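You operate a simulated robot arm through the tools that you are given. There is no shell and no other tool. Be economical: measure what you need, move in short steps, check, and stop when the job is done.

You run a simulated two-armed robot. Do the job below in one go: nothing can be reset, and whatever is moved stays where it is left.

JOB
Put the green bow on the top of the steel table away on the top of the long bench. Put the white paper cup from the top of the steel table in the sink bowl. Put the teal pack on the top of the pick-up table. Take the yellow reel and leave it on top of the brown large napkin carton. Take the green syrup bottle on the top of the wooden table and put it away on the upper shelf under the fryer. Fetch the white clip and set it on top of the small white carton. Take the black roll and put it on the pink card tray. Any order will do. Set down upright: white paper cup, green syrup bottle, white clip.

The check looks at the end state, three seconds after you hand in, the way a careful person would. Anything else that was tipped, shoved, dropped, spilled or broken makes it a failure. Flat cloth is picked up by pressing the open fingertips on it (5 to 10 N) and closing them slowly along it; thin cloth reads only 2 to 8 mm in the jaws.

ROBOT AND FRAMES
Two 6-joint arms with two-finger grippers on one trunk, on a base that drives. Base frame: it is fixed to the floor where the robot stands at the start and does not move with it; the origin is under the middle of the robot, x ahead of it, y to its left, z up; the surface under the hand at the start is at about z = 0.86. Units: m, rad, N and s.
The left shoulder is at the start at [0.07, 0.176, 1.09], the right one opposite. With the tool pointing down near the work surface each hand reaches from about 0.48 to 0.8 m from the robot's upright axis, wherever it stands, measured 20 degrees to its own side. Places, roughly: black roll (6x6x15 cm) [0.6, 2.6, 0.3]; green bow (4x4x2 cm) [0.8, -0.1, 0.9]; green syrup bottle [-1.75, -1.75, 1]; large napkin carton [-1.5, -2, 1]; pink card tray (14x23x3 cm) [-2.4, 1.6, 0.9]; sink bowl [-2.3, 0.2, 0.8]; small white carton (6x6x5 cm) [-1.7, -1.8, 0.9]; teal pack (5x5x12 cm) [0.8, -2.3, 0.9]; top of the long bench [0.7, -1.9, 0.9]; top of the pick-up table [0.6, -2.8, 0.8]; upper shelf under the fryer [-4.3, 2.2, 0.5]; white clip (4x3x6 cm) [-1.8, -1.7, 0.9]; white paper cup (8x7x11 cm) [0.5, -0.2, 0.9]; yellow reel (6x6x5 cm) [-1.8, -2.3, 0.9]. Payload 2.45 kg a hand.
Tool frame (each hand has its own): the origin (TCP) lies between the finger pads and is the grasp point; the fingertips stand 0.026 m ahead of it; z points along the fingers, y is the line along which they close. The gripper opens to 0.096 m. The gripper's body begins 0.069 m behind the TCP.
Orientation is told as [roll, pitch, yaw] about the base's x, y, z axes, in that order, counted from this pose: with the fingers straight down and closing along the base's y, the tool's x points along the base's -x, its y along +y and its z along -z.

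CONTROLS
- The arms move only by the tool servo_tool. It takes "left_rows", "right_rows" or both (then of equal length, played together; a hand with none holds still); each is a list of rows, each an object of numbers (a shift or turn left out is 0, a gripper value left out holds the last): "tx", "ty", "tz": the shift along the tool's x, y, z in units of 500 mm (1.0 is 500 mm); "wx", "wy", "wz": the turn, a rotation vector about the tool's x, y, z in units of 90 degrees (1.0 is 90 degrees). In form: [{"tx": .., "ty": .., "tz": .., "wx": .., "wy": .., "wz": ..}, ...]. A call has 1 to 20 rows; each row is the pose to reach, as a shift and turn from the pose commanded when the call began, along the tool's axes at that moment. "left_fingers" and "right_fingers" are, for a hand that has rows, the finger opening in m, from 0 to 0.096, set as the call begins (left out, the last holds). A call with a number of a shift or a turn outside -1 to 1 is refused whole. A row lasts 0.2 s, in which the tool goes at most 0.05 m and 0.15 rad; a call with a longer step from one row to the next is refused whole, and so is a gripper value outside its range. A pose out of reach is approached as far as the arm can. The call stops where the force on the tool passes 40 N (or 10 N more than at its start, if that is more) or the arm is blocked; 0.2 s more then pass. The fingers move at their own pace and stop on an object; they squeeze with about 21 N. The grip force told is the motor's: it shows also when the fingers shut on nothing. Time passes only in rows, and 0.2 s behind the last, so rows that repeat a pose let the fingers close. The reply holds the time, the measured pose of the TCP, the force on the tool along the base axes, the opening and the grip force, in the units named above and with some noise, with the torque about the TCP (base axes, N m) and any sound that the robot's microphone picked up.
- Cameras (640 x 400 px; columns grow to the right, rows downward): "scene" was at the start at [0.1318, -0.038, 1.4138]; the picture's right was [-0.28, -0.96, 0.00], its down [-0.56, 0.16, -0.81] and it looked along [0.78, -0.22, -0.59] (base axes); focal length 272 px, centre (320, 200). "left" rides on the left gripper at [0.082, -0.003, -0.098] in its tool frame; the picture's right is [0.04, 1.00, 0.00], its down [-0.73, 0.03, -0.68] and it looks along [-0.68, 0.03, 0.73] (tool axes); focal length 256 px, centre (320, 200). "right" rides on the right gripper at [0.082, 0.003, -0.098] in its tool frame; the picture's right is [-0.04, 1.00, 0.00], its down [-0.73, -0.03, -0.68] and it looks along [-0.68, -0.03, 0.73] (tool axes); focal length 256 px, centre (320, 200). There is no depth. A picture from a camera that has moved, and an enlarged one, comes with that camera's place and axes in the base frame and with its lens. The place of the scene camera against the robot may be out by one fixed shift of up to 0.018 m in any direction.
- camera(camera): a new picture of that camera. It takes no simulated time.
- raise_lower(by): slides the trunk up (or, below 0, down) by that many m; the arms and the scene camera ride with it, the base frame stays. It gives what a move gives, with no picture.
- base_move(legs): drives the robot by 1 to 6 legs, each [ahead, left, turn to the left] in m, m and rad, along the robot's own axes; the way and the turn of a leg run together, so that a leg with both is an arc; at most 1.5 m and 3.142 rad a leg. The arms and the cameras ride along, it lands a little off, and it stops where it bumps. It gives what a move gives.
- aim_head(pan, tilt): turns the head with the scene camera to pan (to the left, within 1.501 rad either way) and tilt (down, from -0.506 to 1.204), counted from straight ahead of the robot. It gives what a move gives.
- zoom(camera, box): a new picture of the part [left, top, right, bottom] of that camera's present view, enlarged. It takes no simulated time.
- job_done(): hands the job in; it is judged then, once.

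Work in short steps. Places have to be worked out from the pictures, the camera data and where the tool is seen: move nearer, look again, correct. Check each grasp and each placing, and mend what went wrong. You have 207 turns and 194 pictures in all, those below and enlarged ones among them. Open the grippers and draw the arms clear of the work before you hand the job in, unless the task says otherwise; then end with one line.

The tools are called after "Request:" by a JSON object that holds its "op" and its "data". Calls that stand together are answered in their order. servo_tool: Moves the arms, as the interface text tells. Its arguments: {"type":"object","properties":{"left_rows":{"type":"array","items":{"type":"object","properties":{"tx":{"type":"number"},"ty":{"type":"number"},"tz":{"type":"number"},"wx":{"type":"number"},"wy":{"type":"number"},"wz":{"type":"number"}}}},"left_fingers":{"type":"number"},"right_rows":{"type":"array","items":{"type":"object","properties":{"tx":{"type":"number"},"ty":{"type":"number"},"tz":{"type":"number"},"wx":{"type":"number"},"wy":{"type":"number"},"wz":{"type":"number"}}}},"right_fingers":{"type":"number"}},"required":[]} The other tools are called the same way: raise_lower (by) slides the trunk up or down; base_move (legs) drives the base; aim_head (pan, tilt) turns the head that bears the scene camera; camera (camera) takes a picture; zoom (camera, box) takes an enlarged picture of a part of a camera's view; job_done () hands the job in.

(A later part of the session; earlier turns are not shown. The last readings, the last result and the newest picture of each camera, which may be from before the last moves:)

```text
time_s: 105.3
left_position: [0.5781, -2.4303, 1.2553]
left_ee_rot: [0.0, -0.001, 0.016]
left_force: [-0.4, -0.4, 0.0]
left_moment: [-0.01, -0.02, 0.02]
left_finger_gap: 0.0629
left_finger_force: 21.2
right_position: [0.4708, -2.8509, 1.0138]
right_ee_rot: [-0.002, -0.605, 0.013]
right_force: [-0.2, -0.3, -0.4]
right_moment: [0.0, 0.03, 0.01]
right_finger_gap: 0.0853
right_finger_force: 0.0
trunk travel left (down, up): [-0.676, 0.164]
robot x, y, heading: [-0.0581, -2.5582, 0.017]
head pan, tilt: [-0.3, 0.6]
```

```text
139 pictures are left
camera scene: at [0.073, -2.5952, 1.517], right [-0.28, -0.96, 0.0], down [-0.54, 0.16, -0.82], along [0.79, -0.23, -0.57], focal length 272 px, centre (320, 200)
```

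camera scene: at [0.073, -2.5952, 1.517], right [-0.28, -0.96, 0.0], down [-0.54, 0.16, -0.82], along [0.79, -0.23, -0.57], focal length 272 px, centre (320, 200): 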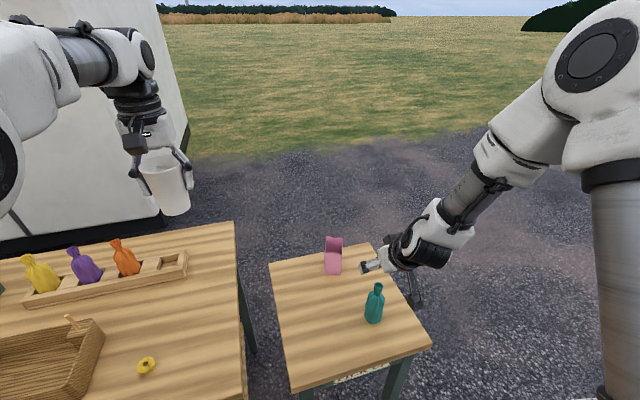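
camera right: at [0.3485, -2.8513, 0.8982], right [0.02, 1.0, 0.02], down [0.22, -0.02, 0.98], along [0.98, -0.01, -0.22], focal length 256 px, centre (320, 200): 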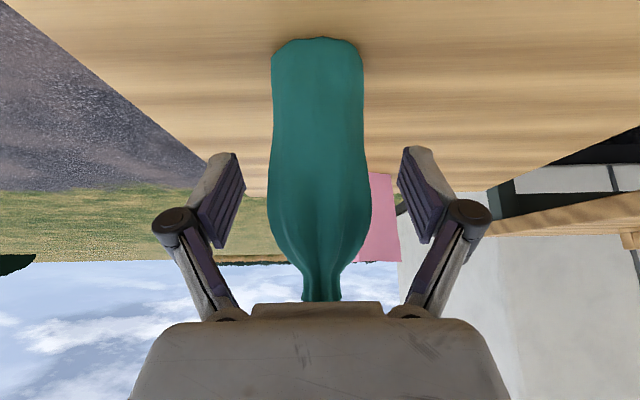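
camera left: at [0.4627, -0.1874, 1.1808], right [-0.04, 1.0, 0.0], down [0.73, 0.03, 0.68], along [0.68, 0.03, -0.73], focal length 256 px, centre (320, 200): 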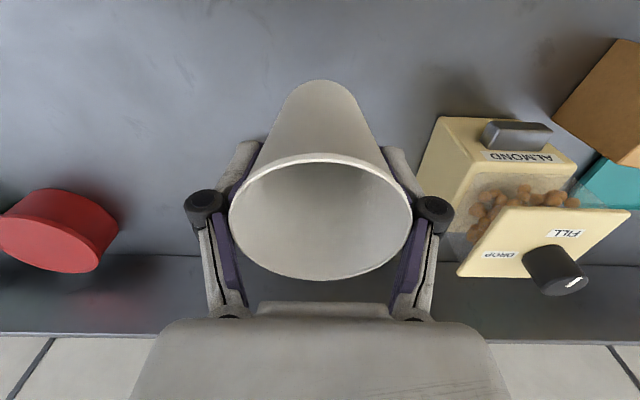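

Teal pack stands on the pick-up table. I back off, straighten the right hand, restore the trunk, and turn to the wooden table.

Request:
{"op": "base_move", "data": {"legs": [[-0.38, 0, 0]]}}

Request:
{"op": "servo_tool", "data": {"right_rows": [{"wy": 0.09, "ty": 0.05}, {"wy": 0.18, "ty": 0.1}, {"wy": 0.27, "ty": 0.15}, {"wy": 0.36, "ty": 0.15}, {"wy": 0.385, "ty": 0.15}, {"wy": 0.385, "ty": 0.15}]}}

Request:
{"op": "raise_lower", "data": {"by": -0.05}}

Request:
{"op": "base_move", "data": {"legs": [[0, 0, -1.57], [0, 0, -1.57]]}}

Request:
{"op": "aim_head", "data": {"pan": -0.4, "tilt": 0.4}}

Request:
{"op": "camera", "data": {"camera": "scene"}}

```text
time_s: 107.7
left_position: [0.2001, -2.4417, 1.2528]
left_ee_rot: [-0.001, 0.0, 0.004]
left_force: [0.4, 0.2, 0.7]
left_moment: [-0.01, 0.03, 0.02]
left_finger_gap: 0.0629
left_finger_force: 21.0
right_position: [0.0867, -2.8618, 1.0131]
right_ee_rot: [-0.003, -0.603, 0.005]
right_force: [0.0, 0.1, -0.3]
right_moment: [-0.02, -0.01, 0.01]
right_finger_gap: 0.0846
right_finger_force: 0.0
trunk travel left (down, up): [-0.676, 0.164]
robot x, y, heading: [-0.4415, -2.562, 0.004]
head pan, tilt: [-0.3, 0.6]
```

```text
time_s: 109.1
left_position: [0.198, -2.4425, 1.2551]
left_ee_rot: [-0.001, -0.003, 0.004]
left_force: [0.1, 0.4, 0.3]
left_moment: [0.0, -0.06, 0.02]
left_finger_gap: 0.0627
left_finger_force: 21.2
right_position: [0.0858, -2.7862, 1.0153]
right_ee_rot: [0.0, 0.001, 0.001]
right_force: [-0.3, -0.3, -0.1]
right_moment: [-0.02, -0.02, -0.03]
right_finger_gap: 0.0855
right_finger_force: 0.0
right hand out of reach, approached as far as the arm can: row 2, 3
trunk travel left (down, up): [-0.676, 0.164]
robot x, y, heading: [-0.4401, -2.5621, 0.008]
head pan, tilt: [-0.3, 0.6]
```

```text
time_s: 110.0
left_position: [0.1989, -2.4421, 1.205]
left_ee_rot: [0.0, 0.0, 0.004]
left_force: [-1.1, -0.6, -0.4]
left_moment: [-0.01, -0.03, 0.0]
left_finger_gap: 0.0631
left_finger_force: 21.2
right_position: [0.0865, -2.7868, 0.9637]
right_ee_rot: [-0.001, 0.0, 0.001]
right_force: [0.0, -0.1, -0.3]
right_moment: [0.0, -0.02, -0.03]
right_finger_gap: 0.0849
right_finger_force: 0.1
trunk travel left (down, up): [-0.626, 0.214]
robot x, y, heading: [-0.4414, -2.561, -0.0]
head pan, tilt: [-0.3, 0.6]
```

```text
time_s: 118.1
left_position: [-1.0796, -2.6797, 1.2053]
left_ee_rot: [0.0, 0.001, -3.138]
left_force: [1.0, 0.1, -0.1]
left_moment: [0.0, 0.0, 0.05]
left_finger_gap: 0.0625
left_finger_force: 20.7
right_position: [-0.9677, -2.3348, 0.9646]
right_ee_rot: [0.0, 0.003, -3.138]
right_force: [0.4, 0.4, 0.1]
right_moment: [0.0, -0.01, -0.04]
right_finger_gap: 0.085
right_finger_force: 0.1
trunk travel left (down, up): [-0.626, 0.214]
robot x, y, heading: [-0.4461, -2.5618, -3.138]
head pan, tilt: [-0.3, 0.6]
```

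```text
time_s: 118.8
left_position: [-1.0801, -2.6804, 1.2047]
left_ee_rot: [-0.001, -0.001, -3.138]
left_force: [-0.4, 1.4, -0.3]
left_moment: [-0.01, -0.04, -0.02]
left_finger_gap: 0.0624
left_finger_force: 21.5
right_position: [-0.9662, -2.3351, 0.9637]
right_ee_rot: [-0.002, 0.001, -3.141]
right_force: [0.2, -0.2, -0.2]
right_moment: [0.01, -0.01, 0.0]
right_finger_gap: 0.0851
right_finger_force: 0.0
trunk travel left (down, up): [-0.626, 0.214]
robot x, y, heading: [-0.4398, -2.5656, -3.139]
head pan, tilt: [-0.4, 0.4]
```

```text
138 pictures are left
camera scene: at [-0.5789, -2.539, 1.4852], right [0.39, 0.92, 0.0], down [0.36, -0.15, -0.92], along [-0.85, 0.35, -0.39], focal length 272 px, centre (320, 200)
```

scene: 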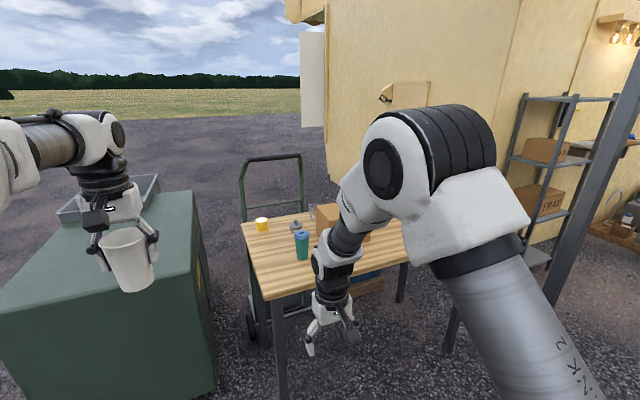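

The reel is at ~[-1.77,-2.35] on the table's far-left corner; a dumpster is south, so access is from the east. I raise the right hand and drive up, checking my base clearance.

Request:
{"op": "servo_tool", "data": {"right_rows": [{"tz": -0.09}, {"tz": -0.18}, {"tz": -0.24}, {"tz": -0.24}], "right_fingers": 0.09}}

Request:
{"op": "base_move", "data": {"legs": [[0.38, 0.02, 0]]}}

Request:
{"op": "aim_head", "data": {"pan": -0.1, "tilt": 1.2}}

Request:
{"op": "camera", "data": {"camera": "scene"}}

Request:
{"op": "camera", "data": {"camera": "right"}}

```text
time_s: 119.8
left_position: [-1.0799, -2.6807, 1.2048]
left_ee_rot: [0.001, 0.001, -3.138]
left_force: [-0.6, -0.3, -0.5]
left_moment: [-0.02, 0.02, 0.02]
left_finger_gap: 0.0623
left_finger_force: 20.7
right_position: [-0.9659, -2.3362, 1.0849]
right_ee_rot: [-0.001, 0.003, -3.139]
right_force: [0.8, 0.4, 0.0]
right_moment: [0.01, 0.02, 0.0]
right_finger_gap: 0.0902
right_finger_force: 0.1
trunk travel left (down, up): [-0.626, 0.214]
robot x, y, heading: [-0.4406, -2.5608, -3.138]
head pan, tilt: [-0.4, 0.4]
```

```text
time_s: 122.2
left_position: [-1.4646, -2.7022, 1.2055]
left_ee_rot: [-0.001, 0.0, -3.138]
left_force: [-0.1, 1.6, -1.2]
left_moment: [0.01, 0.01, 0.01]
left_finger_gap: 0.0622
left_finger_force: 21.0
right_position: [-1.3511, -2.3583, 1.0862]
right_ee_rot: [-0.003, 0.002, -3.14]
right_force: [0.2, 0.0, -0.4]
right_moment: [0.01, 0.01, 0.02]
right_finger_gap: 0.0901
right_finger_force: 0.1
trunk travel left (down, up): [-0.626, 0.214]
robot x, y, heading: [-0.8279, -2.5825, -3.137]
head pan, tilt: [-0.4, 0.4]
```

```text
time_s: 123.4
left_position: [-1.4651, -2.7014, 1.2053]
left_ee_rot: [0.0, -0.001, -3.138]
left_force: [-0.8, 0.6, -0.5]
left_moment: [-0.02, -0.01, 0.01]
left_finger_gap: 0.0619
left_finger_force: 20.7
right_position: [-1.3505, -2.3584, 1.0858]
right_ee_rot: [-0.001, 0.002, -3.139]
right_force: [0.4, 0.4, -0.4]
right_moment: [-0.01, 0.02, 0.01]
right_finger_gap: 0.0901
right_finger_force: 0.0
trunk travel left (down, up): [-0.626, 0.214]
robot x, y, heading: [-0.8286, -2.5818, -3.141]
head pan, tilt: [-0.099, 1.201]
```

```text
137 pictures are left
camera scene: at [-0.9346, -2.5913, 1.4225], right [0.1, 1.0, 0.0], down [0.93, -0.09, -0.36], along [-0.36, 0.03, -0.93], focal length 272 px, centre (320, 200)
```

scene: 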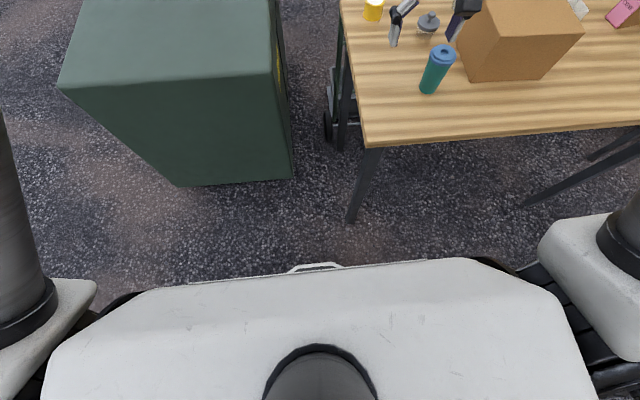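

```text
136 pictures are left
camera right: at [-1.2685, -2.3624, 1.1839], right [-0.04, -1.0, 0.0], down [-0.73, 0.03, 0.68], along [-0.68, 0.03, -0.74], focal length 256 px, centre (320, 200)
```

right: 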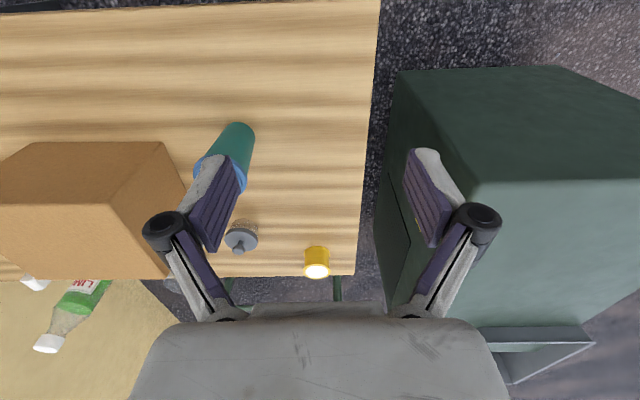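

Reel at about [-1.715,-2.345], table edge x≈-1.28. I drive 0.1 m closer, then bring the right hand over the reel with forward tilt.

Request:
{"op": "base_move", "data": {"legs": [[0.1, 0, 0]]}}

Request:
{"op": "servo_tool", "data": {"right_rows": [{"tx": -0.06, "tz": 0.01, "wy": -0.064}, {"tx": -0.12, "tz": 0.02, "wy": -0.128}, {"tx": -0.18, "tz": 0.04, "wy": -0.192}, {"tx": -0.24, "tz": 0.06, "wy": -0.256}, {"tx": -0.3, "tz": 0.08, "wy": -0.32}, {"tx": -0.36, "tz": 0.1, "wy": -0.382}, {"tx": -0.42, "tz": 0.12, "wy": -0.382}, {"tx": -0.46, "tz": 0.14, "wy": -0.382}, {"tx": -0.46, "tz": 0.14, "wy": -0.382}], "right_fingers": 0.09}}

Request:
{"op": "camera", "data": {"camera": "right"}}

```text
time_s: 124.5
left_position: [-1.5649, -2.7018, 1.2052]
left_ee_rot: [-0.001, 0.0, -3.139]
left_force: [-0.3, -0.1, -1.4]
left_moment: [0.01, -0.01, 0.02]
left_finger_gap: 0.0621
left_finger_force: 21.4
right_position: [-1.4504, -2.3589, 1.0872]
right_ee_rot: [-0.003, 0.001, -3.142]
right_force: [-0.4, -0.3, -0.1]
right_moment: [-0.02, -0.01, 0.01]
right_finger_gap: 0.0901
right_finger_force: 0.0
trunk travel left (down, up): [-0.626, 0.214]
robot x, y, heading: [-0.9268, -2.582, -3.141]
head pan, tilt: [-0.099, 1.201]
```

```text
time_s: 126.5
left_position: [-1.5633, -2.7025, 1.2044]
left_ee_rot: [0.0, -0.002, -3.14]
left_force: [0.7, -0.1, -0.5]
left_moment: [0.01, 0.07, -0.02]
left_finger_gap: 0.0615
left_finger_force: 21.0
right_position: [-1.6778, -2.3586, 1.0157]
right_ee_rot: [-0.002, -0.6, -3.141]
right_force: [0.1, -0.9, -0.1]
right_moment: [-0.04, 0.01, 0.01]
right_finger_gap: 0.0899
right_finger_force: 0.1
trunk travel left (down, up): [-0.626, 0.214]
robot x, y, heading: [-0.9292, -2.5857, -3.14]
head pan, tilt: [-0.099, 1.201]
```

```text
135 pictures are left
camera right: at [-1.5546, -2.3622, 1.051], right [-0.03, -1.0, 0.02], down [-0.22, 0.03, 0.97], along [-0.97, 0.03, -0.22], focal length 256 px, centre (320, 200)
```

right: 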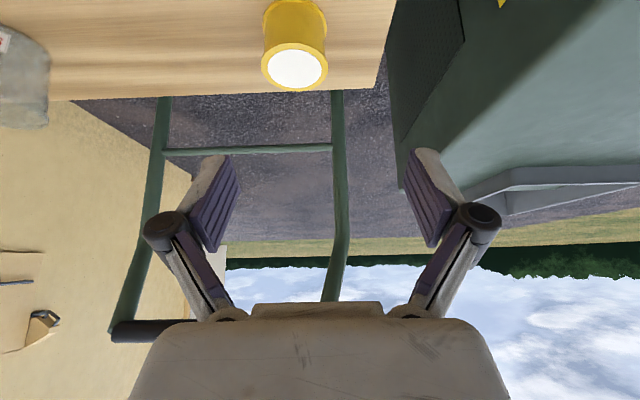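

Reel refined to [-1.722,-2.341]. I go over it and down around it, then close.

Request:
{"op": "servo_tool", "data": {"right_rows": [{"tx": -0.056, "tz": 0.038, "ty": -0.036}, {"tx": -0.016, "tz": 0.096, "ty": -0.036}, {"tx": 0.024, "tz": 0.155, "ty": -0.036}, {"tx": 0.06, "tz": 0.207, "ty": -0.036}, {"tx": 0.075, "tz": 0.229, "ty": -0.036}, {"tx": 0.075, "tz": 0.229, "ty": -0.036}]}}

Request:
{"op": "camera", "data": {"camera": "right"}}

```text
time_s: 127.9
left_position: [-1.566, -2.7019, 1.2046]
left_ee_rot: [0.001, 0.0, -3.14]
left_force: [-0.1, -0.1, 0.4]
left_moment: [0.03, -0.01, 0.02]
left_finger_gap: 0.0615
left_finger_force: 20.9
right_position: [-1.7135, -2.3416, 0.8993]
right_ee_rot: [-0.001, -0.599, -3.139]
right_force: [0.3, -0.4, -1.2]
right_moment: [0.0, 0.02, 0.0]
right_finger_gap: 0.09
right_finger_force: 0.1
trunk travel left (down, up): [-0.626, 0.214]
robot x, y, heading: [-0.9224, -2.584, -3.135]
head pan, tilt: [-0.099, 1.201]
```

```text
134 pictures are left
camera right: at [-1.5901, -2.3444, 0.9343], right [-0.03, -1.0, 0.02], down [-0.22, 0.03, 0.97], along [-0.97, 0.03, -0.22], focal length 256 px, centre (320, 200)
```

right: 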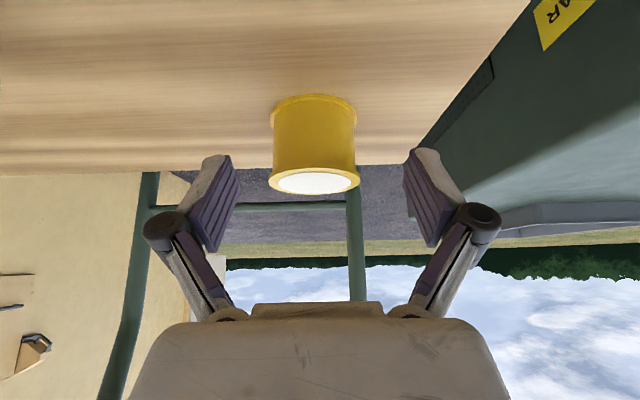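

Pads overlap the reel's upper 2 cm; I lower 7 mm more and close.

Request:
{"op": "servo_tool", "data": {"right_rows": [{"tx": 0.004, "tz": 0.006}, {"tx": 0.008, "tz": 0.0115}, {"tx": 0.008, "tz": 0.0115}]}}

Request:
{"op": "servo_tool", "data": {"right_rows": [{}, {}, {}, {}], "right_fingers": 0.0}}

Request:
{"op": "servo_tool", "data": {"right_rows": [{"tx": -0.03, "tz": -0.044}, {"tx": -0.07, "tz": -0.102}, {"tx": -0.12, "tz": -0.175}, {"tx": -0.17, "tz": -0.248}, {"tx": -0.226, "tz": -0.33}, {"tx": -0.226, "tz": -0.33}]}}

Request:
{"op": "camera", "data": {"camera": "right"}}

```text
time_s: 128.7
left_position: [-1.5655, -2.7012, 1.2037]
left_ee_rot: [0.0, -0.001, -3.139]
left_force: [0.3, -0.8, 0.3]
left_moment: [0.02, -0.01, -0.02]
left_finger_gap: 0.0616
left_finger_force: 21.1
right_position: [-1.7136, -2.3404, 0.893]
right_ee_rot: [-0.001, -0.598, -3.138]
right_force: [-0.2, 1.2, 1.1]
right_moment: [-0.02, 0.01, -0.01]
right_finger_gap: 0.09
right_finger_force: 0.0
trunk travel left (down, up): [-0.626, 0.214]
robot x, y, heading: [-0.928, -2.5796, -3.145]
head pan, tilt: [-0.099, 1.201]
```

```text
time_s: 129.7
left_position: [-1.5665, -2.7017, 1.2045]
left_ee_rot: [-0.001, 0.001, -3.141]
left_force: [-0.1, 1.0, -0.6]
left_moment: [0.01, 0.02, 0.01]
left_finger_gap: 0.0614
left_finger_force: 21.0
right_position: [-1.7149, -2.3408, 0.8922]
right_ee_rot: [-0.003, -0.599, -3.139]
right_force: [-0.6, 0.1, 0.0]
right_moment: [0.0, -0.01, -0.04]
right_finger_gap: 0.0
right_finger_force: 21.1
trunk travel left (down, up): [-0.626, 0.214]
robot x, y, heading: [-0.9245, -2.5833, -3.14]
head pan, tilt: [-0.099, 1.201]
```

```text
time_s: 131.1
left_position: [-1.5668, -2.7025, 1.2034]
left_ee_rot: [0.001, -0.001, -3.141]
left_force: [-0.4, 0.4, -1.2]
left_moment: [-0.01, -0.01, 0.0]
left_finger_gap: 0.0613
left_finger_force: 21.4
right_position: [-1.7174, -2.3388, 1.0896]
right_ee_rot: [0.001, -0.6, -3.141]
right_force: [0.2, -0.3, -1.0]
right_moment: [-0.03, -0.01, -0.03]
right_finger_gap: 0.0
right_finger_force: 21.0
trunk travel left (down, up): [-0.626, 0.214]
robot x, y, heading: [-0.9257, -2.5805, -3.141]
head pan, tilt: [-0.099, 1.201]
```

```text
133 pictures are left
camera right: at [-1.595, -2.3433, 1.1262], right [-0.03, -1.0, 0.02], down [-0.22, 0.03, 0.97], along [-0.97, 0.03, -0.22], focal length 256 px, centre (320, 200)
```

right: 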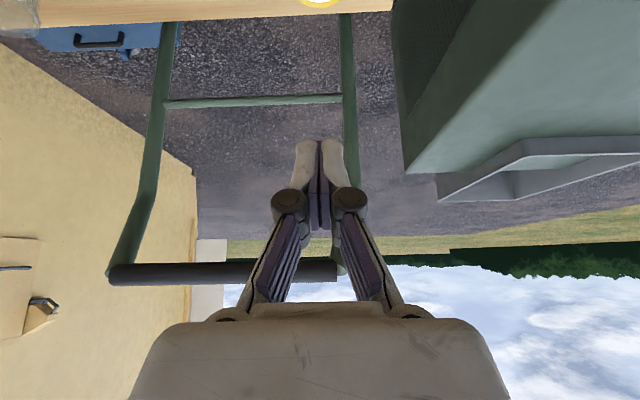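

Closed on nothing; the reel is evidently farther and the table lower than assumed. I open, retract and re-measure.

Request:
{"op": "servo_tool", "data": {"right_rows": [{"tx": 0.07, "tz": -0.03}, {"tx": 0.14, "tz": -0.03}, {"tx": 0.2, "tz": -0.0}, {"tx": 0.2, "tz": -0.0}], "right_fingers": 0.09}}

Request:
{"op": "camera", "data": {"camera": "right"}}

Request:
{"op": "aim_head", "data": {"pan": -0.15, "tilt": 0.7}}

Request:
{"op": "camera", "data": {"camera": "scene"}}

```text
time_s: 132.1
left_position: [-1.565, -2.7021, 1.2059]
left_ee_rot: [0.0, 0.001, -3.139]
left_force: [-0.4, 0.6, 0.9]
left_moment: [-0.01, 0.0, 0.0]
left_finger_gap: 0.0612
left_finger_force: 21.2
right_position: [-1.6312, -2.3408, 1.0356]
right_ee_rot: [-0.001, -0.599, -3.141]
right_force: [0.8, 0.7, -0.1]
right_moment: [0.01, 0.04, -0.01]
right_finger_gap: 0.0898
right_finger_force: 0.0
trunk travel left (down, up): [-0.626, 0.214]
robot x, y, heading: [-0.9219, -2.5829, -3.141]
head pan, tilt: [-0.099, 1.201]
```

```text
132 pictures are left
camera right: at [-1.5075, -2.3431, 1.0701], right [-0.03, -1.0, 0.02], down [-0.22, 0.03, 0.97], along [-0.97, 0.03, -0.22], focal length 256 px, centre (320, 200)
```

right: 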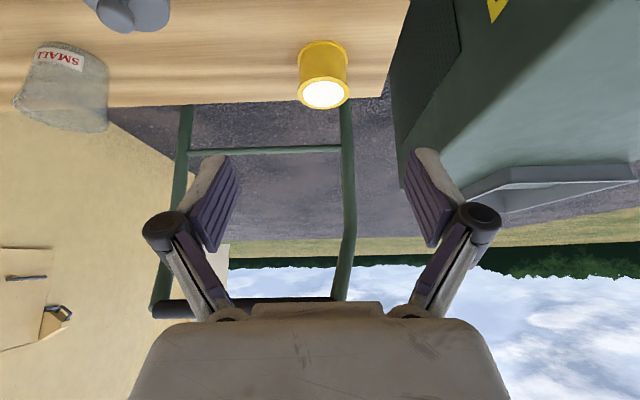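

```text
time_s: 133.0
left_position: [-1.5647, -2.7016, 1.2055]
left_ee_rot: [-0.001, 0.0, -3.141]
left_force: [0.3, -0.4, 0.1]
left_moment: [-0.02, 0.0, 0.01]
left_finger_gap: 0.0614
left_finger_force: 20.8
right_position: [-1.6327, -2.3403, 1.0347]
right_ee_rot: [-0.002, -0.599, -3.139]
right_force: [0.1, -0.2, -0.3]
right_moment: [-0.01, -0.04, -0.01]
right_finger_gap: 0.09
right_finger_force: 0.0
trunk travel left (down, up): [-0.626, 0.214]
robot x, y, heading: [-0.9237, -2.5858, -3.14]
head pan, tilt: [-0.15, 0.7]
```

```text
131 pictures are left
camera scene: at [-1.063, -2.5843, 1.4583], right [0.15, 0.99, 0.0], down [0.64, -0.1, -0.76], along [-0.76, 0.11, -0.65], focal length 272 px, centre (320, 200)
```

scene: 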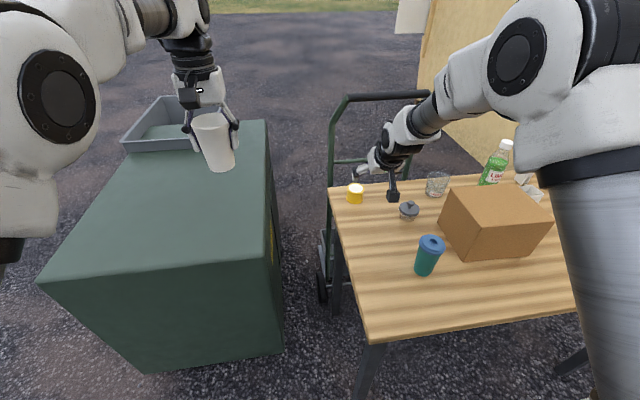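

Triangulating both views: reel at [-1.79,-2.34], top z≈0.873, so this table is at ≈0.823. I lower the trunk 8 cm, step 3 cm closer, and tilt a bit more.

Request:
{"op": "raise_lower", "data": {"by": -0.08}}

Request:
{"op": "base_move", "data": {"legs": [[0.03, 0, 0]]}}

Request:
{"op": "servo_tool", "data": {"right_rows": [{"tx": -0.065, "tz": 0.044, "wy": -0.03}, {"tx": -0.13, "tz": 0.088, "wy": -0.064}, {"tx": -0.185, "tz": 0.126, "wy": -0.064}, {"tx": -0.185, "tz": 0.126, "wy": -0.064}]}}

Request:
{"op": "camera", "data": {"camera": "right"}}

```text
time_s: 134.2
left_position: [-1.5671, -2.7028, 1.1251]
left_ee_rot: [0.0, -0.001, -3.139]
left_force: [-0.1, 0.7, 0.5]
left_moment: [-0.01, 0.03, 0.02]
left_finger_gap: 0.0612
left_finger_force: 20.9
right_position: [-1.632, -2.3405, 0.956]
right_ee_rot: [-0.001, -0.598, -3.14]
right_force: [0.0, -0.1, -0.9]
right_moment: [0.03, 0.02, -0.01]
right_finger_gap: 0.0898
right_finger_force: 0.0
trunk travel left (down, up): [-0.546, 0.294]
robot x, y, heading: [-0.9237, -2.586, -3.142]
head pan, tilt: [-0.15, 0.7]
```

```text
time_s: 135.0
left_position: [-1.5928, -2.7019, 1.1262]
left_ee_rot: [-0.001, -0.003, -3.138]
left_force: [0.4, 0.2, 0.6]
left_moment: [-0.01, 0.03, -0.01]
left_finger_gap: 0.0616
left_finger_force: 20.9
right_position: [-1.6602, -2.3398, 0.9556]
right_ee_rot: [-0.001, -0.6, -3.139]
right_force: [1.2, -0.3, 1.0]
right_moment: [0.02, 0.01, 0.0]
right_finger_gap: 0.0897
right_finger_force: 0.1
trunk travel left (down, up): [-0.546, 0.294]
robot x, y, heading: [-0.9569, -2.5844, -3.145]
head pan, tilt: [-0.15, 0.7]
```

```text
time_s: 136.0
left_position: [-1.5935, -2.7017, 1.1266]
left_ee_rot: [0.001, -0.002, -3.137]
left_force: [0.0, 0.1, 0.0]
left_moment: [-0.01, 0.02, -0.03]
left_finger_gap: 0.0611
left_finger_force: 20.9
right_position: [-1.77, -2.3409, 0.955]
right_ee_rot: [-0.001, -0.701, -3.14]
right_force: [-0.9, 0.3, 0.1]
right_moment: [0.02, 0.0, 0.02]
right_finger_gap: 0.0898
right_finger_force: 0.1
trunk travel left (down, up): [-0.546, 0.294]
robot x, y, heading: [-0.9569, -2.5843, -3.139]
head pan, tilt: [-0.15, 0.7]
```

```text
130 pictures are left
camera right: at [-1.6439, -2.3438, 0.9779], right [-0.03, -1.0, 0.02], down [-0.12, 0.03, 0.99], along [-0.99, 0.03, -0.12], focal length 256 px, centre (320, 200)
```

right: 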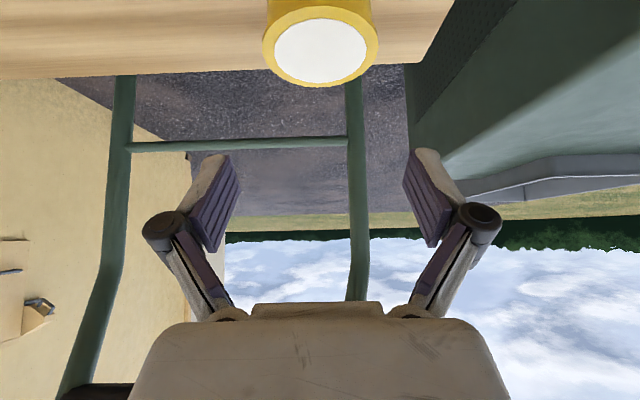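

Aligned (reel centre ≈[-1.78,-2.342]). I descend to just above the table and close.

Request:
{"op": "servo_tool", "data": {"right_rows": [{"tx": 0.04, "tz": 0.047}, {"tx": 0.08, "tz": 0.094}, {"tx": 0.11, "tz": 0.13}, {"tx": 0.125, "tz": 0.148}, {"tx": 0.125, "tz": 0.148}]}}

Request:
{"op": "camera", "data": {"camera": "right"}}

```text
time_s: 137.2
left_position: [-1.5934, -2.7017, 1.1257]
left_ee_rot: [0.0, 0.0, -3.139]
left_force: [0.2, 0.8, 0.0]
left_moment: [-0.02, 0.03, 0.02]
left_finger_gap: 0.0613
left_finger_force: 20.8
right_position: [-1.773, -2.3373, 0.8585]
right_ee_rot: [-0.004, -0.699, -3.139]
right_force: [-0.1, 0.9, 1.9]
right_moment: [-0.02, -0.01, 0.0]
right_finger_gap: 0.0899
right_finger_force: 0.1
trunk travel left (down, up): [-0.546, 0.294]
robot x, y, heading: [-0.9517, -2.5799, -3.137]
head pan, tilt: [-0.15, 0.7]
```

```text
129 pictures are left
camera right: at [-1.6465, -2.3413, 0.8807], right [-0.03, -1.0, 0.02], down [-0.12, 0.03, 0.99], along [-0.99, 0.03, -0.12], focal length 256 px, centre (320, 200)
```

right: 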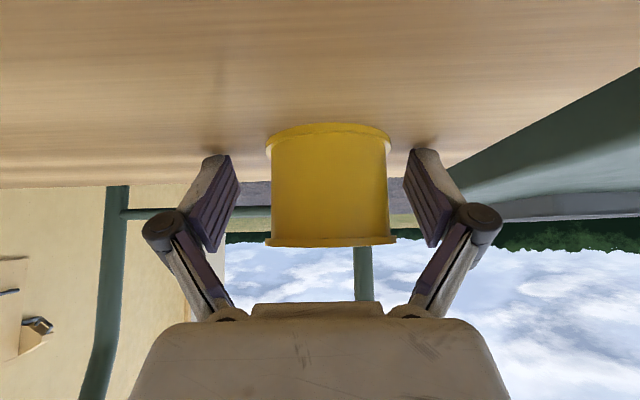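

Now the reel sits right between the pads. I close and lift.

Request:
{"op": "servo_tool", "data": {"right_rows": [{}, {}, {}, {}], "right_fingers": 0.0}}

Request:
{"op": "servo_tool", "data": {"right_rows": [{"tx": -0.03, "tz": -0.035}, {"tx": -0.07, "tz": -0.083}, {"tx": -0.12, "tz": -0.142}, {"tx": -0.17, "tz": -0.2}, {"tx": -0.22, "tz": -0.26}, {"tx": -0.26, "tz": -0.308}, {"tx": -0.26, "tz": -0.308}]}}

Request:
{"op": "camera", "data": {"camera": "right"}}

Request:
{"op": "aim_head", "data": {"pan": -0.55, "tilt": 0.7}}

Request:
{"op": "camera", "data": {"camera": "scene"}}

```text
time_s: 138.2
left_position: [-1.5907, -2.7041, 1.1282]
left_ee_rot: [-0.002, -0.004, -3.137]
left_force: [-0.1, -0.1, -0.3]
left_moment: [0.01, -0.01, 0.01]
left_finger_gap: 0.0612
left_finger_force: 20.9
right_position: [-1.7706, -2.3411, 0.8659]
right_ee_rot: [-0.005, -0.71, -3.14]
right_force: [-6.1, -6.8, 33.3]
right_moment: [-0.96, 0.26, 0.01]
right_finger_gap: 0.0567
right_finger_force: 21.3
trunk travel left (down, up): [-0.546, 0.294]
robot x, y, heading: [-0.953, -2.5836, -3.14]
head pan, tilt: [-0.15, 0.7]
```

```text
time_s: 139.8
left_position: [-1.5958, -2.7014, 1.1256]
left_ee_rot: [-0.001, 0.0, -3.138]
left_force: [-1.0, 0.3, -0.8]
left_moment: [0.03, -0.01, 0.0]
left_finger_gap: 0.0611
left_finger_force: 20.9
right_position: [-1.7734, -2.3391, 1.0598]
right_ee_rot: [-0.002, -0.699, -3.14]
right_force: [-0.5, -0.1, -0.9]
right_moment: [0.03, -0.03, 0.0]
right_finger_gap: 0.0565
right_finger_force: 20.8
trunk travel left (down, up): [-0.546, 0.294]
robot x, y, heading: [-0.9509, -2.5829, -3.139]
head pan, tilt: [-0.15, 0.7]
```

```text
128 pictures are left
camera right: at [-1.6477, -2.342, 1.0832], right [-0.03, -1.0, 0.02], down [-0.12, 0.03, 0.99], along [-0.99, 0.03, -0.13], focal length 256 px, centre (320, 200)
```

right: 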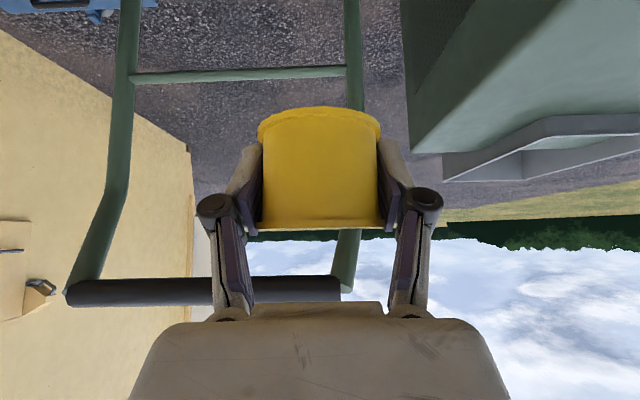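

```text
time_s: 140.7
left_position: [-1.595, -2.7016, 1.1247]
left_ee_rot: [0.0, 0.001, -3.138]
left_force: [-0.4, -1.3, 0.6]
left_moment: [0.01, 0.0, 0.01]
left_finger_gap: 0.0611
left_finger_force: 21.1
right_position: [-1.7739, -2.3383, 1.0598]
right_ee_rot: [-0.002, -0.7, -3.14]
right_force: [-0.4, -0.4, 0.6]
right_moment: [0.02, 0.01, -0.01]
right_finger_gap: 0.0567
right_finger_force: 20.7
trunk travel left (down, up): [-0.546, 0.294]
robot x, y, heading: [-0.9566, -2.5865, -3.138]
head pan, tilt: [-0.55, 0.7]
```

```text
127 pictures are left
camera scene: at [-1.0809, -2.5528, 1.3784], right [0.52, 0.85, 0.0], down [0.55, -0.33, -0.76], along [-0.65, 0.4, -0.64], focal length 272 px, centre (320, 200)
```

scene: 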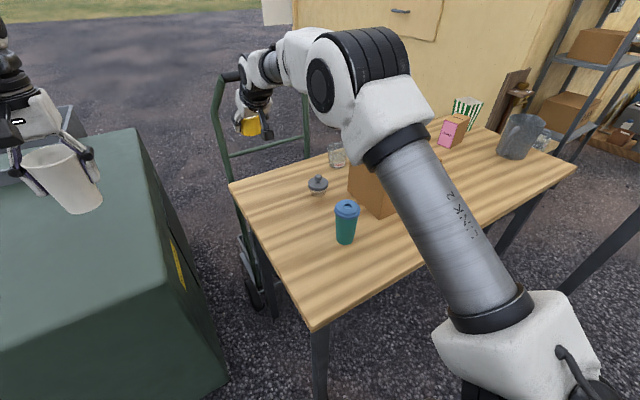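

Reel held. The carton's top is ≈0.945 at [-1.545,-2.01]. I back 0.12 m and shift right 0.385 m to be in front of it.

Request:
{"op": "base_move", "data": {"legs": [[-0.12, 0, 0], [0, -0.385, 0]]}}

Request:
{"op": "aim_head", "data": {"pan": -0.2, "tilt": 0.7}}

Request:
{"op": "camera", "data": {"camera": "scene"}}

Request:
{"op": "camera", "data": {"camera": "right"}}

```text
time_s: 144.0
left_position: [-1.4752, -2.3117, 1.1257]
left_ee_rot: [-0.001, 0.001, 3.135]
left_force: [-0.3, 1.1, -0.6]
left_moment: [0.0, -0.02, -0.04]
left_finger_gap: 0.0609
left_finger_force: 21.0
right_position: [-1.6503, -1.946, 1.0598]
right_ee_rot: [-0.002, -0.699, 3.136]
right_force: [0.5, -0.2, -0.3]
right_moment: [-0.03, 0.02, 0.04]
right_finger_gap: 0.0564
right_finger_force: 20.6
trunk travel left (down, up): [-0.546, 0.294]
robot x, y, heading: [-0.8333, -2.1988, 3.134]
head pan, tilt: [-0.55, 0.7]
```

```text
time_s: 144.8
left_position: [-1.4752, -2.3121, 1.1248]
left_ee_rot: [0.0, 0.001, 3.135]
left_force: [0.1, -0.3, 0.2]
left_moment: [0.02, -0.03, -0.01]
left_finger_gap: 0.061
left_finger_force: 20.6
right_position: [-1.6513, -1.9473, 1.061]
right_ee_rot: [-0.004, -0.7, 3.137]
right_force: [-0.9, -1.0, -0.1]
right_moment: [0.0, 0.03, -0.01]
right_finger_gap: 0.0566
right_finger_force: 21.1
trunk travel left (down, up): [-0.546, 0.294]
robot x, y, heading: [-0.8354, -2.1985, 3.14]
head pan, tilt: [-0.201, 0.7]
```

```text
126 pictures are left
camera scene: at [-0.9701, -2.1942, 1.3784], right [0.2, 0.98, 0.0], down [0.63, -0.13, -0.76], along [-0.75, 0.16, -0.64], focal length 272 px, centre (320, 200)
```

scene: 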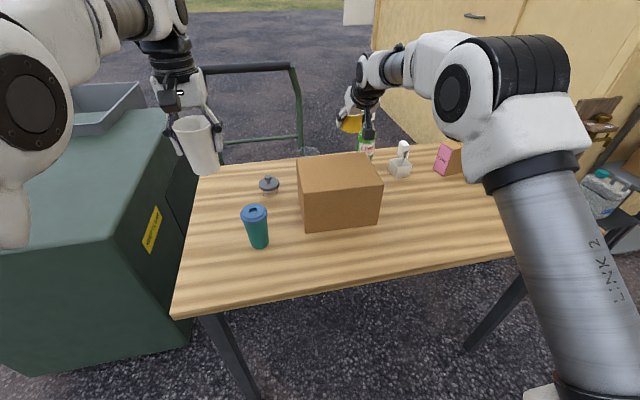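

```text
125 pictures are left
camera right: at [-1.5243, -1.9521, 1.0831], right [-0.04, -1.0, 0.02], down [-0.12, 0.03, 0.99], along [-0.99, 0.03, -0.13], focal length 256 px, centre (320, 200)
```

right: 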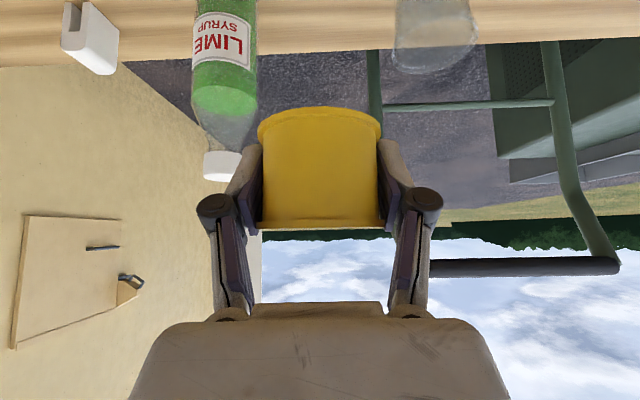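

Carton top z≈0.965, centre ≈[-1.57,-2.015]. I move the reel over it.

Request:
{"op": "servo_tool", "data": {"right_rows": [{"tx": 0.046, "tz": -0.039, "ty": 0.045}, {"tx": 0.093, "tz": -0.078, "ty": 0.09}, {"tx": 0.139, "tz": -0.117, "ty": 0.136}, {"tx": 0.139, "tz": -0.117, "ty": 0.136}]}}

Request:
{"op": "zoom", "data": {"camera": "scene", "box": [240, 80, 440, 240]}}

Request:
{"op": "camera", "data": {"camera": "right"}}

```text
time_s: 145.8
left_position: [-1.4759, -2.3107, 1.1248]
left_ee_rot: [-0.001, 0.0, 3.137]
left_force: [-0.4, 0.8, 0.0]
left_moment: [0.0, 0.02, -0.01]
left_finger_gap: 0.061
left_finger_force: 20.3
right_position: [-1.5603, -2.0144, 1.0591]
right_ee_rot: [-0.003, -0.697, 3.137]
right_force: [-1.0, -0.3, -1.3]
right_moment: [0.0, 0.03, 0.01]
right_finger_gap: 0.0563
right_finger_force: 21.0
trunk travel left (down, up): [-0.546, 0.294]
robot x, y, heading: [-0.8327, -2.1987, 3.138]
head pan, tilt: [-0.201, 0.7]
```

```text
2.50 times, centred on (340, 160) of scene
camera zoom: at [-0.9708, -2.1933, 1.3783], right [0.2, 0.98, 0.0], down [0.63, -0.13, -0.76], along [-0.75, 0.16, -0.64], focal length 681 px, centre (270, 300)
```

zoom: 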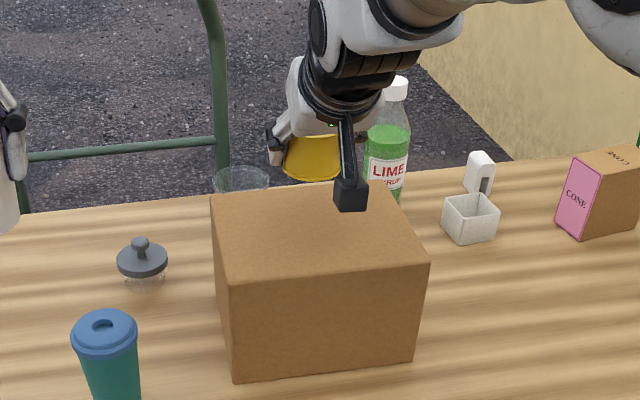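

```text
123 pictures are left
camera right: at [-1.4332, -2.0187, 1.0823], right [-0.04, -1.0, 0.02], down [-0.12, 0.03, 0.99], along [-0.99, 0.03, -0.13], focal length 256 px, centre (320, 200)
```

right: 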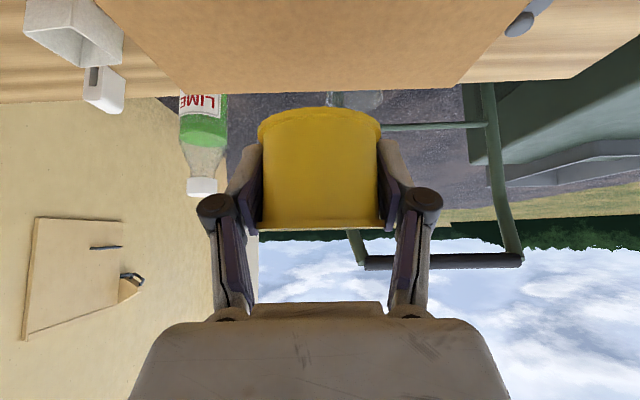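

Well centred over the carton. I lower 3.5 cm, then in small steps until contact.

Request:
{"op": "servo_tool", "data": {"right_rows": [{"tx": 0.023, "tz": 0.027}, {"tx": 0.045, "tz": 0.0535}, {"tx": 0.051, "tz": 0.061}, {"tx": 0.056, "tz": 0.067}, {"tx": 0.061, "tz": 0.073}, {"tx": 0.061, "tz": 0.073}]}}

Request:
{"op": "camera", "data": {"camera": "right"}}

```text
time_s: 147.2
left_position: [-1.4741, -2.3129, 1.1255]
left_ee_rot: [0.001, 0.002, 3.136]
left_force: [-0.2, -0.5, 0.2]
left_moment: [0.02, 0.0, 0.0]
left_finger_gap: 0.0612
left_finger_force: 21.0
right_position: [-1.5603, -2.0164, 1.0136]
right_ee_rot: [-0.001, -0.699, 3.137]
right_force: [0.3, 0.1, 0.0]
right_moment: [0.0, -0.02, -0.02]
right_finger_gap: 0.0564
right_finger_force: 20.3
trunk travel left (down, up): [-0.546, 0.294]
robot x, y, heading: [-0.8328, -2.1956, 3.135]
head pan, tilt: [-0.201, 0.7]
```

```text
122 pictures are left
camera right: at [-1.4331, -2.02, 1.0356], right [-0.04, -1.0, 0.02], down [-0.12, 0.03, 0.99], along [-0.99, 0.03, -0.13], focal length 256 px, centre (320, 200)
```

right: 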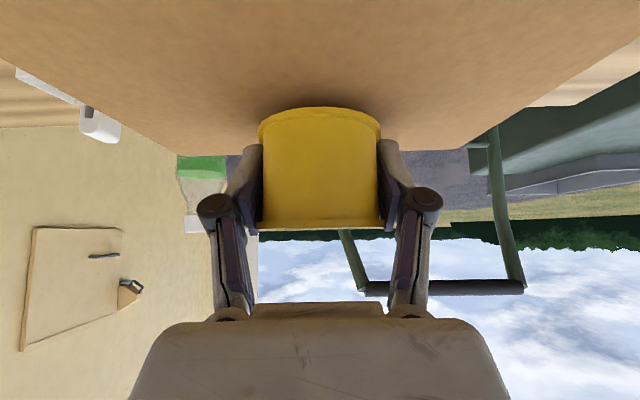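

Close to the top. I keep lowering in 2–3 mm rows until contact.

Request:
{"op": "servo_tool", "data": {"right_rows": [{"tx": 0.003, "tz": 0.004}, {"tx": 0.006, "tz": 0.008}, {"tx": 0.01, "tz": 0.012}, {"tx": 0.013, "tz": 0.0155}, {"tx": 0.016, "tz": 0.019}, {"tx": 0.019, "tz": 0.023}]}}

```text
time_s: 148.6
left_position: [-1.4719, -2.3131, 1.1279]
left_ee_rot: [-0.002, -0.005, 3.138]
left_force: [0.2, -0.4, -0.8]
left_moment: [0.0, 0.01, -0.01]
left_finger_gap: 0.061
left_finger_force: 20.8
right_position: [-1.5612, -2.0164, 1.0057]
right_ee_rot: [0.0, -0.715, 3.136]
right_force: [-10.0, 0.0, 36.1]
right_moment: [-0.58, 0.27, 0.01]
right_finger_gap: 0.0565
right_finger_force: 21.5
trunk travel left (down, up): [-0.546, 0.294]
robot x, y, heading: [-0.8318, -2.1974, 3.131]
head pan, tilt: [-0.201, 0.7]
```

Firm contact. I relax 6 mm, then open and rise straight.

Request:
{"op": "servo_tool", "data": {"right_rows": [{"tx": -0.0077, "tz": -0.0092}, {"tx": -0.0077, "tz": -0.0092}]}}

Request:
{"op": "servo_tool", "data": {"right_rows": [{}, {}, {}], "right_fingers": 0.09}}

Request:
{"op": "servo_tool", "data": {"right_rows": [{"tx": -0.04, "tz": -0.047}, {"tx": -0.09, "tz": -0.107}, {"tx": -0.15, "tz": -0.177}, {"tx": -0.18, "tz": -0.214}, {"tx": -0.18, "tz": -0.214}]}}

Request:
{"op": "camera", "data": {"camera": "right"}}

Request:
{"op": "camera", "data": {"camera": "scene"}}

```text
time_s: 149.2
left_position: [-1.4738, -2.3131, 1.1267]
left_ee_rot: [-0.002, -0.003, 3.138]
left_force: [-0.6, -1.2, -0.5]
left_moment: [-0.03, 0.02, 0.06]
left_finger_gap: 0.061
left_finger_force: 21.0
right_position: [-1.5604, -2.0174, 1.0056]
right_ee_rot: [-0.005, -0.701, 3.138]
right_force: [-8.5, -1.3, 20.3]
right_moment: [-0.5, 0.44, -0.18]
right_finger_gap: 0.0565
right_finger_force: 20.9
trunk travel left (down, up): [-0.546, 0.294]
robot x, y, heading: [-0.8337, -2.1965, 3.134]
head pan, tilt: [-0.201, 0.7]
```

```text
time_s: 150.0
left_position: [-1.474, -2.3124, 1.1243]
left_ee_rot: [-0.001, -0.002, 3.137]
left_force: [-0.3, -0.3, 0.4]
left_moment: [0.02, -0.03, 0.04]
left_finger_gap: 0.061
left_finger_force: 21.1
right_position: [-1.5607, -2.0159, 1.0031]
right_ee_rot: [-0.001, -0.697, 3.136]
right_force: [0.1, -0.3, 0.6]
right_moment: [-0.03, -0.01, -0.04]
right_finger_gap: 0.0904
right_finger_force: 0.1
trunk travel left (down, up): [-0.546, 0.294]
robot x, y, heading: [-0.8346, -2.198, 3.137]
head pan, tilt: [-0.201, 0.7]
```

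```text
time_s: 151.2
left_position: [-1.4744, -2.3124, 1.1234]
left_ee_rot: [0.001, 0.001, 3.134]
left_force: [0.3, 0.1, 0.5]
left_moment: [0.0, 0.0, 0.01]
left_finger_gap: 0.0608
left_finger_force: 21.1
right_position: [-1.5609, -2.016, 1.1455]
right_ee_rot: [-0.003, -0.7, 3.136]
right_force: [1.3, 0.1, 0.6]
right_moment: [0.02, 0.02, 0.0]
right_finger_gap: 0.0901
right_finger_force: 0.0
trunk travel left (down, up): [-0.546, 0.294]
robot x, y, heading: [-0.8341, -2.1975, 3.137]
head pan, tilt: [-0.201, 0.7]
```

```text
121 pictures are left
camera right: at [-1.4337, -2.021, 1.1671], right [-0.04, -1.0, 0.02], down [-0.12, 0.03, 0.99], along [-0.99, 0.03, -0.13], focal length 256 px, centre (320, 200)
```

right: 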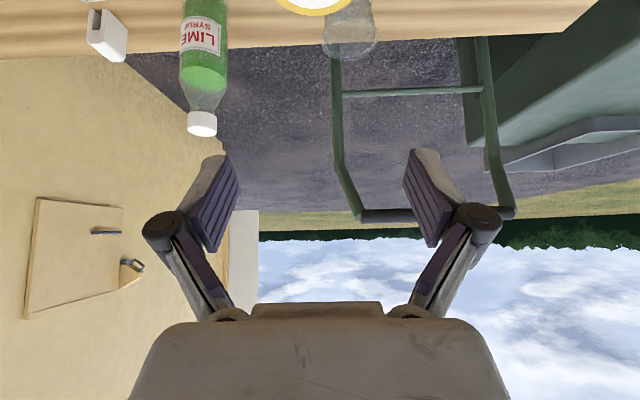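

```text
120 pictures are left
camera scene: at [-0.9703, -2.194, 1.3784], right [0.2, 0.98, 0.0], down [0.63, -0.13, -0.76], along [-0.75, 0.16, -0.64], focal length 272 px, centre (320, 200)
```

scene: 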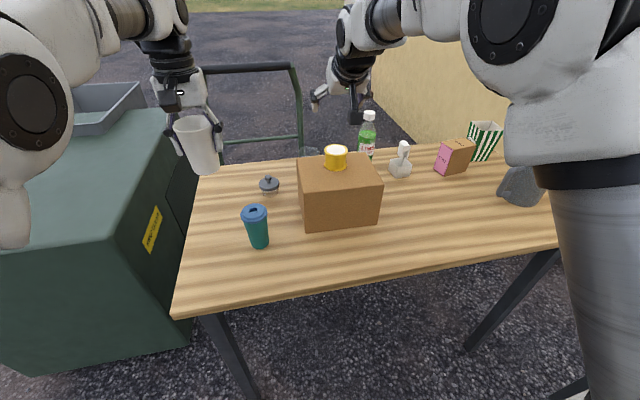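

Reel stands on the carton. Now I inspect the clip and the small white carton.

Request:
{"op": "zoom", "data": {"camera": "scene", "box": [330, 90, 510, 200]}}

```text
3.56 times, centred on (420, 145) of scene
camera zoom: at [-0.9703, -2.194, 1.3784], right [0.2, 0.98, 0.0], down [0.63, -0.13, -0.76], along [-0.75, 0.16, -0.64], focal length 968 px, centre (-36, 396)
```

zoom: 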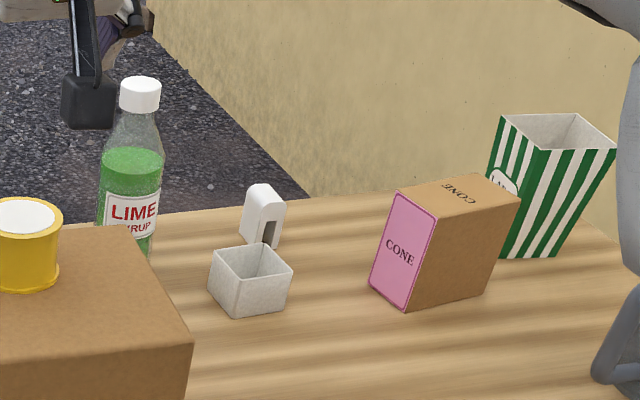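

I raise the left hand with the cup a bit, reduce the right hand's tilt, and shift in front of the clip (≈[-1.815,-1.68]).

Request:
{"op": "servo_tool", "data": {"left_rows": [{"tz": -0.08}, {"tz": -0.16}, {"tz": -0.16}], "right_rows": [{"wy": 0.064}, {"wy": 0.127}, {"wy": 0.127}], "right_fingers": 0.07}}

Request:
{"op": "base_move", "data": {"legs": [[0, -0.318, 0], [0.125, 0, 0]]}}

Request:
{"op": "camera", "data": {"camera": "right"}}

Request:
{"op": "camera", "data": {"camera": "scene"}}

```text
time_s: 152.0
left_position: [-1.4753, -2.3094, 1.2065]
left_ee_rot: [0.0, 0.0, 3.137]
left_force: [1.6, 0.2, -0.2]
left_moment: [-0.02, 0.03, -0.01]
left_finger_gap: 0.0607
left_finger_force: 21.3
right_position: [-1.5592, -2.0161, 1.145]
right_ee_rot: [-0.002, -0.5, 3.136]
right_force: [-0.1, 0.6, 0.0]
right_moment: [0.02, 0.05, 0.0]
right_finger_gap: 0.0701
right_finger_force: 0.0
trunk travel left (down, up): [-0.546, 0.294]
robot x, y, heading: [-0.8334, -2.1974, 3.138]
head pan, tilt: [-0.201, 0.7]
```

```text
time_s: 155.1
left_position: [-1.6006, -1.9837, 1.2068]
left_ee_rot: [0.0, -0.002, 3.142]
left_force: [-0.7, -0.4, 0.3]
left_moment: [-0.01, 0.01, -0.03]
left_finger_gap: 0.0607
left_finger_force: 21.3
right_position: [-1.6852, -1.6913, 1.1452]
right_ee_rot: [-0.002, -0.5, 3.143]
right_force: [0.5, -0.3, 0.1]
right_moment: [-0.05, 0.0, 0.02]
right_finger_gap: 0.0701
right_finger_force: 0.1
trunk travel left (down, up): [-0.546, 0.294]
robot x, y, heading: [-0.955, -1.8688, 3.135]
head pan, tilt: [-0.201, 0.7]
```

```text
118 pictures are left
camera right: at [-1.5658, -1.6959, 1.192], right [-0.04, -1.0, 0.02], down [-0.32, 0.03, 0.95], along [-0.95, 0.03, -0.32], focal length 256 px, centre (320, 200)
```

right: 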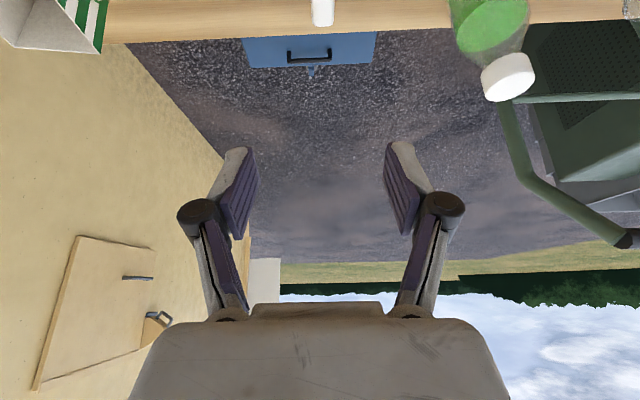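

```text
117 pictures are left
camera scene: at [-1.0944, -1.8669, 1.3785], right [0.2, 0.98, 0.0], down [0.63, -0.13, -0.77], along [-0.75, 0.15, -0.64], focal length 272 px, centre (320, 200)
```

scene: 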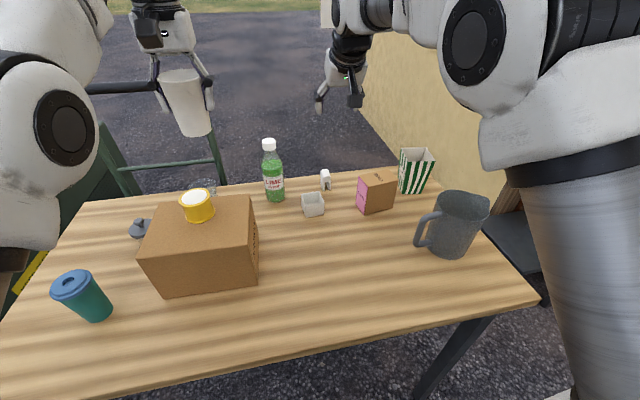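

Good view. To measure clip and box with the hand camera, I draw the right hand back 0.1 m.

Request:
{"op": "servo_tool", "data": {"right_rows": [{"tx": 0.08, "tz": -0.044}, {"tx": 0.16, "tz": -0.088}, {"tx": 0.2, "tz": -0.11, "wy": 0.08}, {"tx": 0.2, "tz": -0.11, "wy": 0.16}, {"tx": 0.2, "tz": -0.11, "wy": 0.16}]}}

Request:
{"op": "camera", "data": {"camera": "right"}}

Request:
{"op": "zoom", "data": {"camera": "scene", "box": [250, 130, 410, 230]}}

```text
time_s: 156.2
left_position: [-1.6004, -1.9837, 1.2065]
left_ee_rot: [0.001, -0.001, 3.142]
left_force: [-0.5, 0.1, 0.8]
left_moment: [0.0, 0.01, 0.05]
left_finger_gap: 0.0609
left_finger_force: 21.0
right_position: [-1.5712, -1.6942, 1.1467]
right_ee_rot: [-0.003, -0.249, 3.139]
right_force: [0.7, -0.5, -0.4]
right_moment: [-0.01, 0.0, 0.01]
right_finger_gap: 0.0703
right_finger_force: 0.0
trunk travel left (down, up): [-0.546, 0.294]
robot x, y, heading: [-0.9598, -1.8723, 3.144]
head pan, tilt: [-0.201, 0.7]
```

```text
116 pictures are left
camera right: at [-1.4671, -1.6985, 1.2209], right [-0.04, -1.0, 0.01], down [-0.54, 0.03, 0.84], along [-0.84, 0.03, -0.55], focal length 256 px, centre (320, 200)
```

right: 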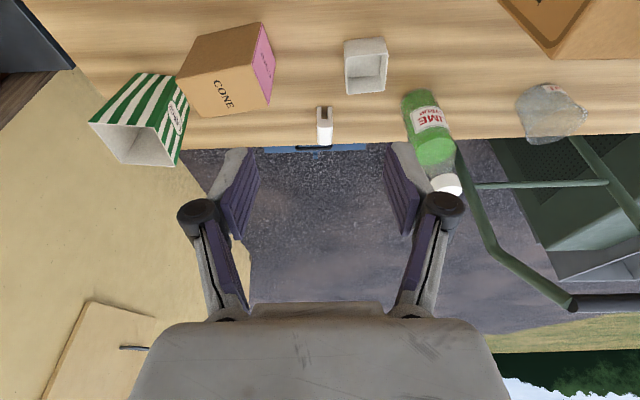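

```text
4.00 times, centred on (330, 180) of scene
camera zoom: at [-1.0944, -1.8669, 1.3785], right [0.2, 0.98, 0.0], down [0.63, -0.13, -0.77], along [-0.75, 0.15, -0.64], focal length 1089 px, centre (280, 280)
```

zoom: 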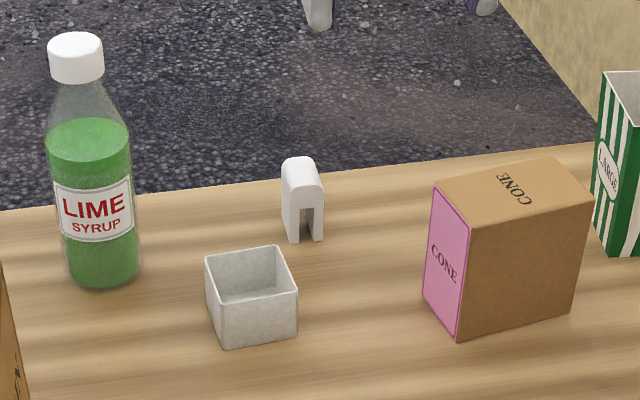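

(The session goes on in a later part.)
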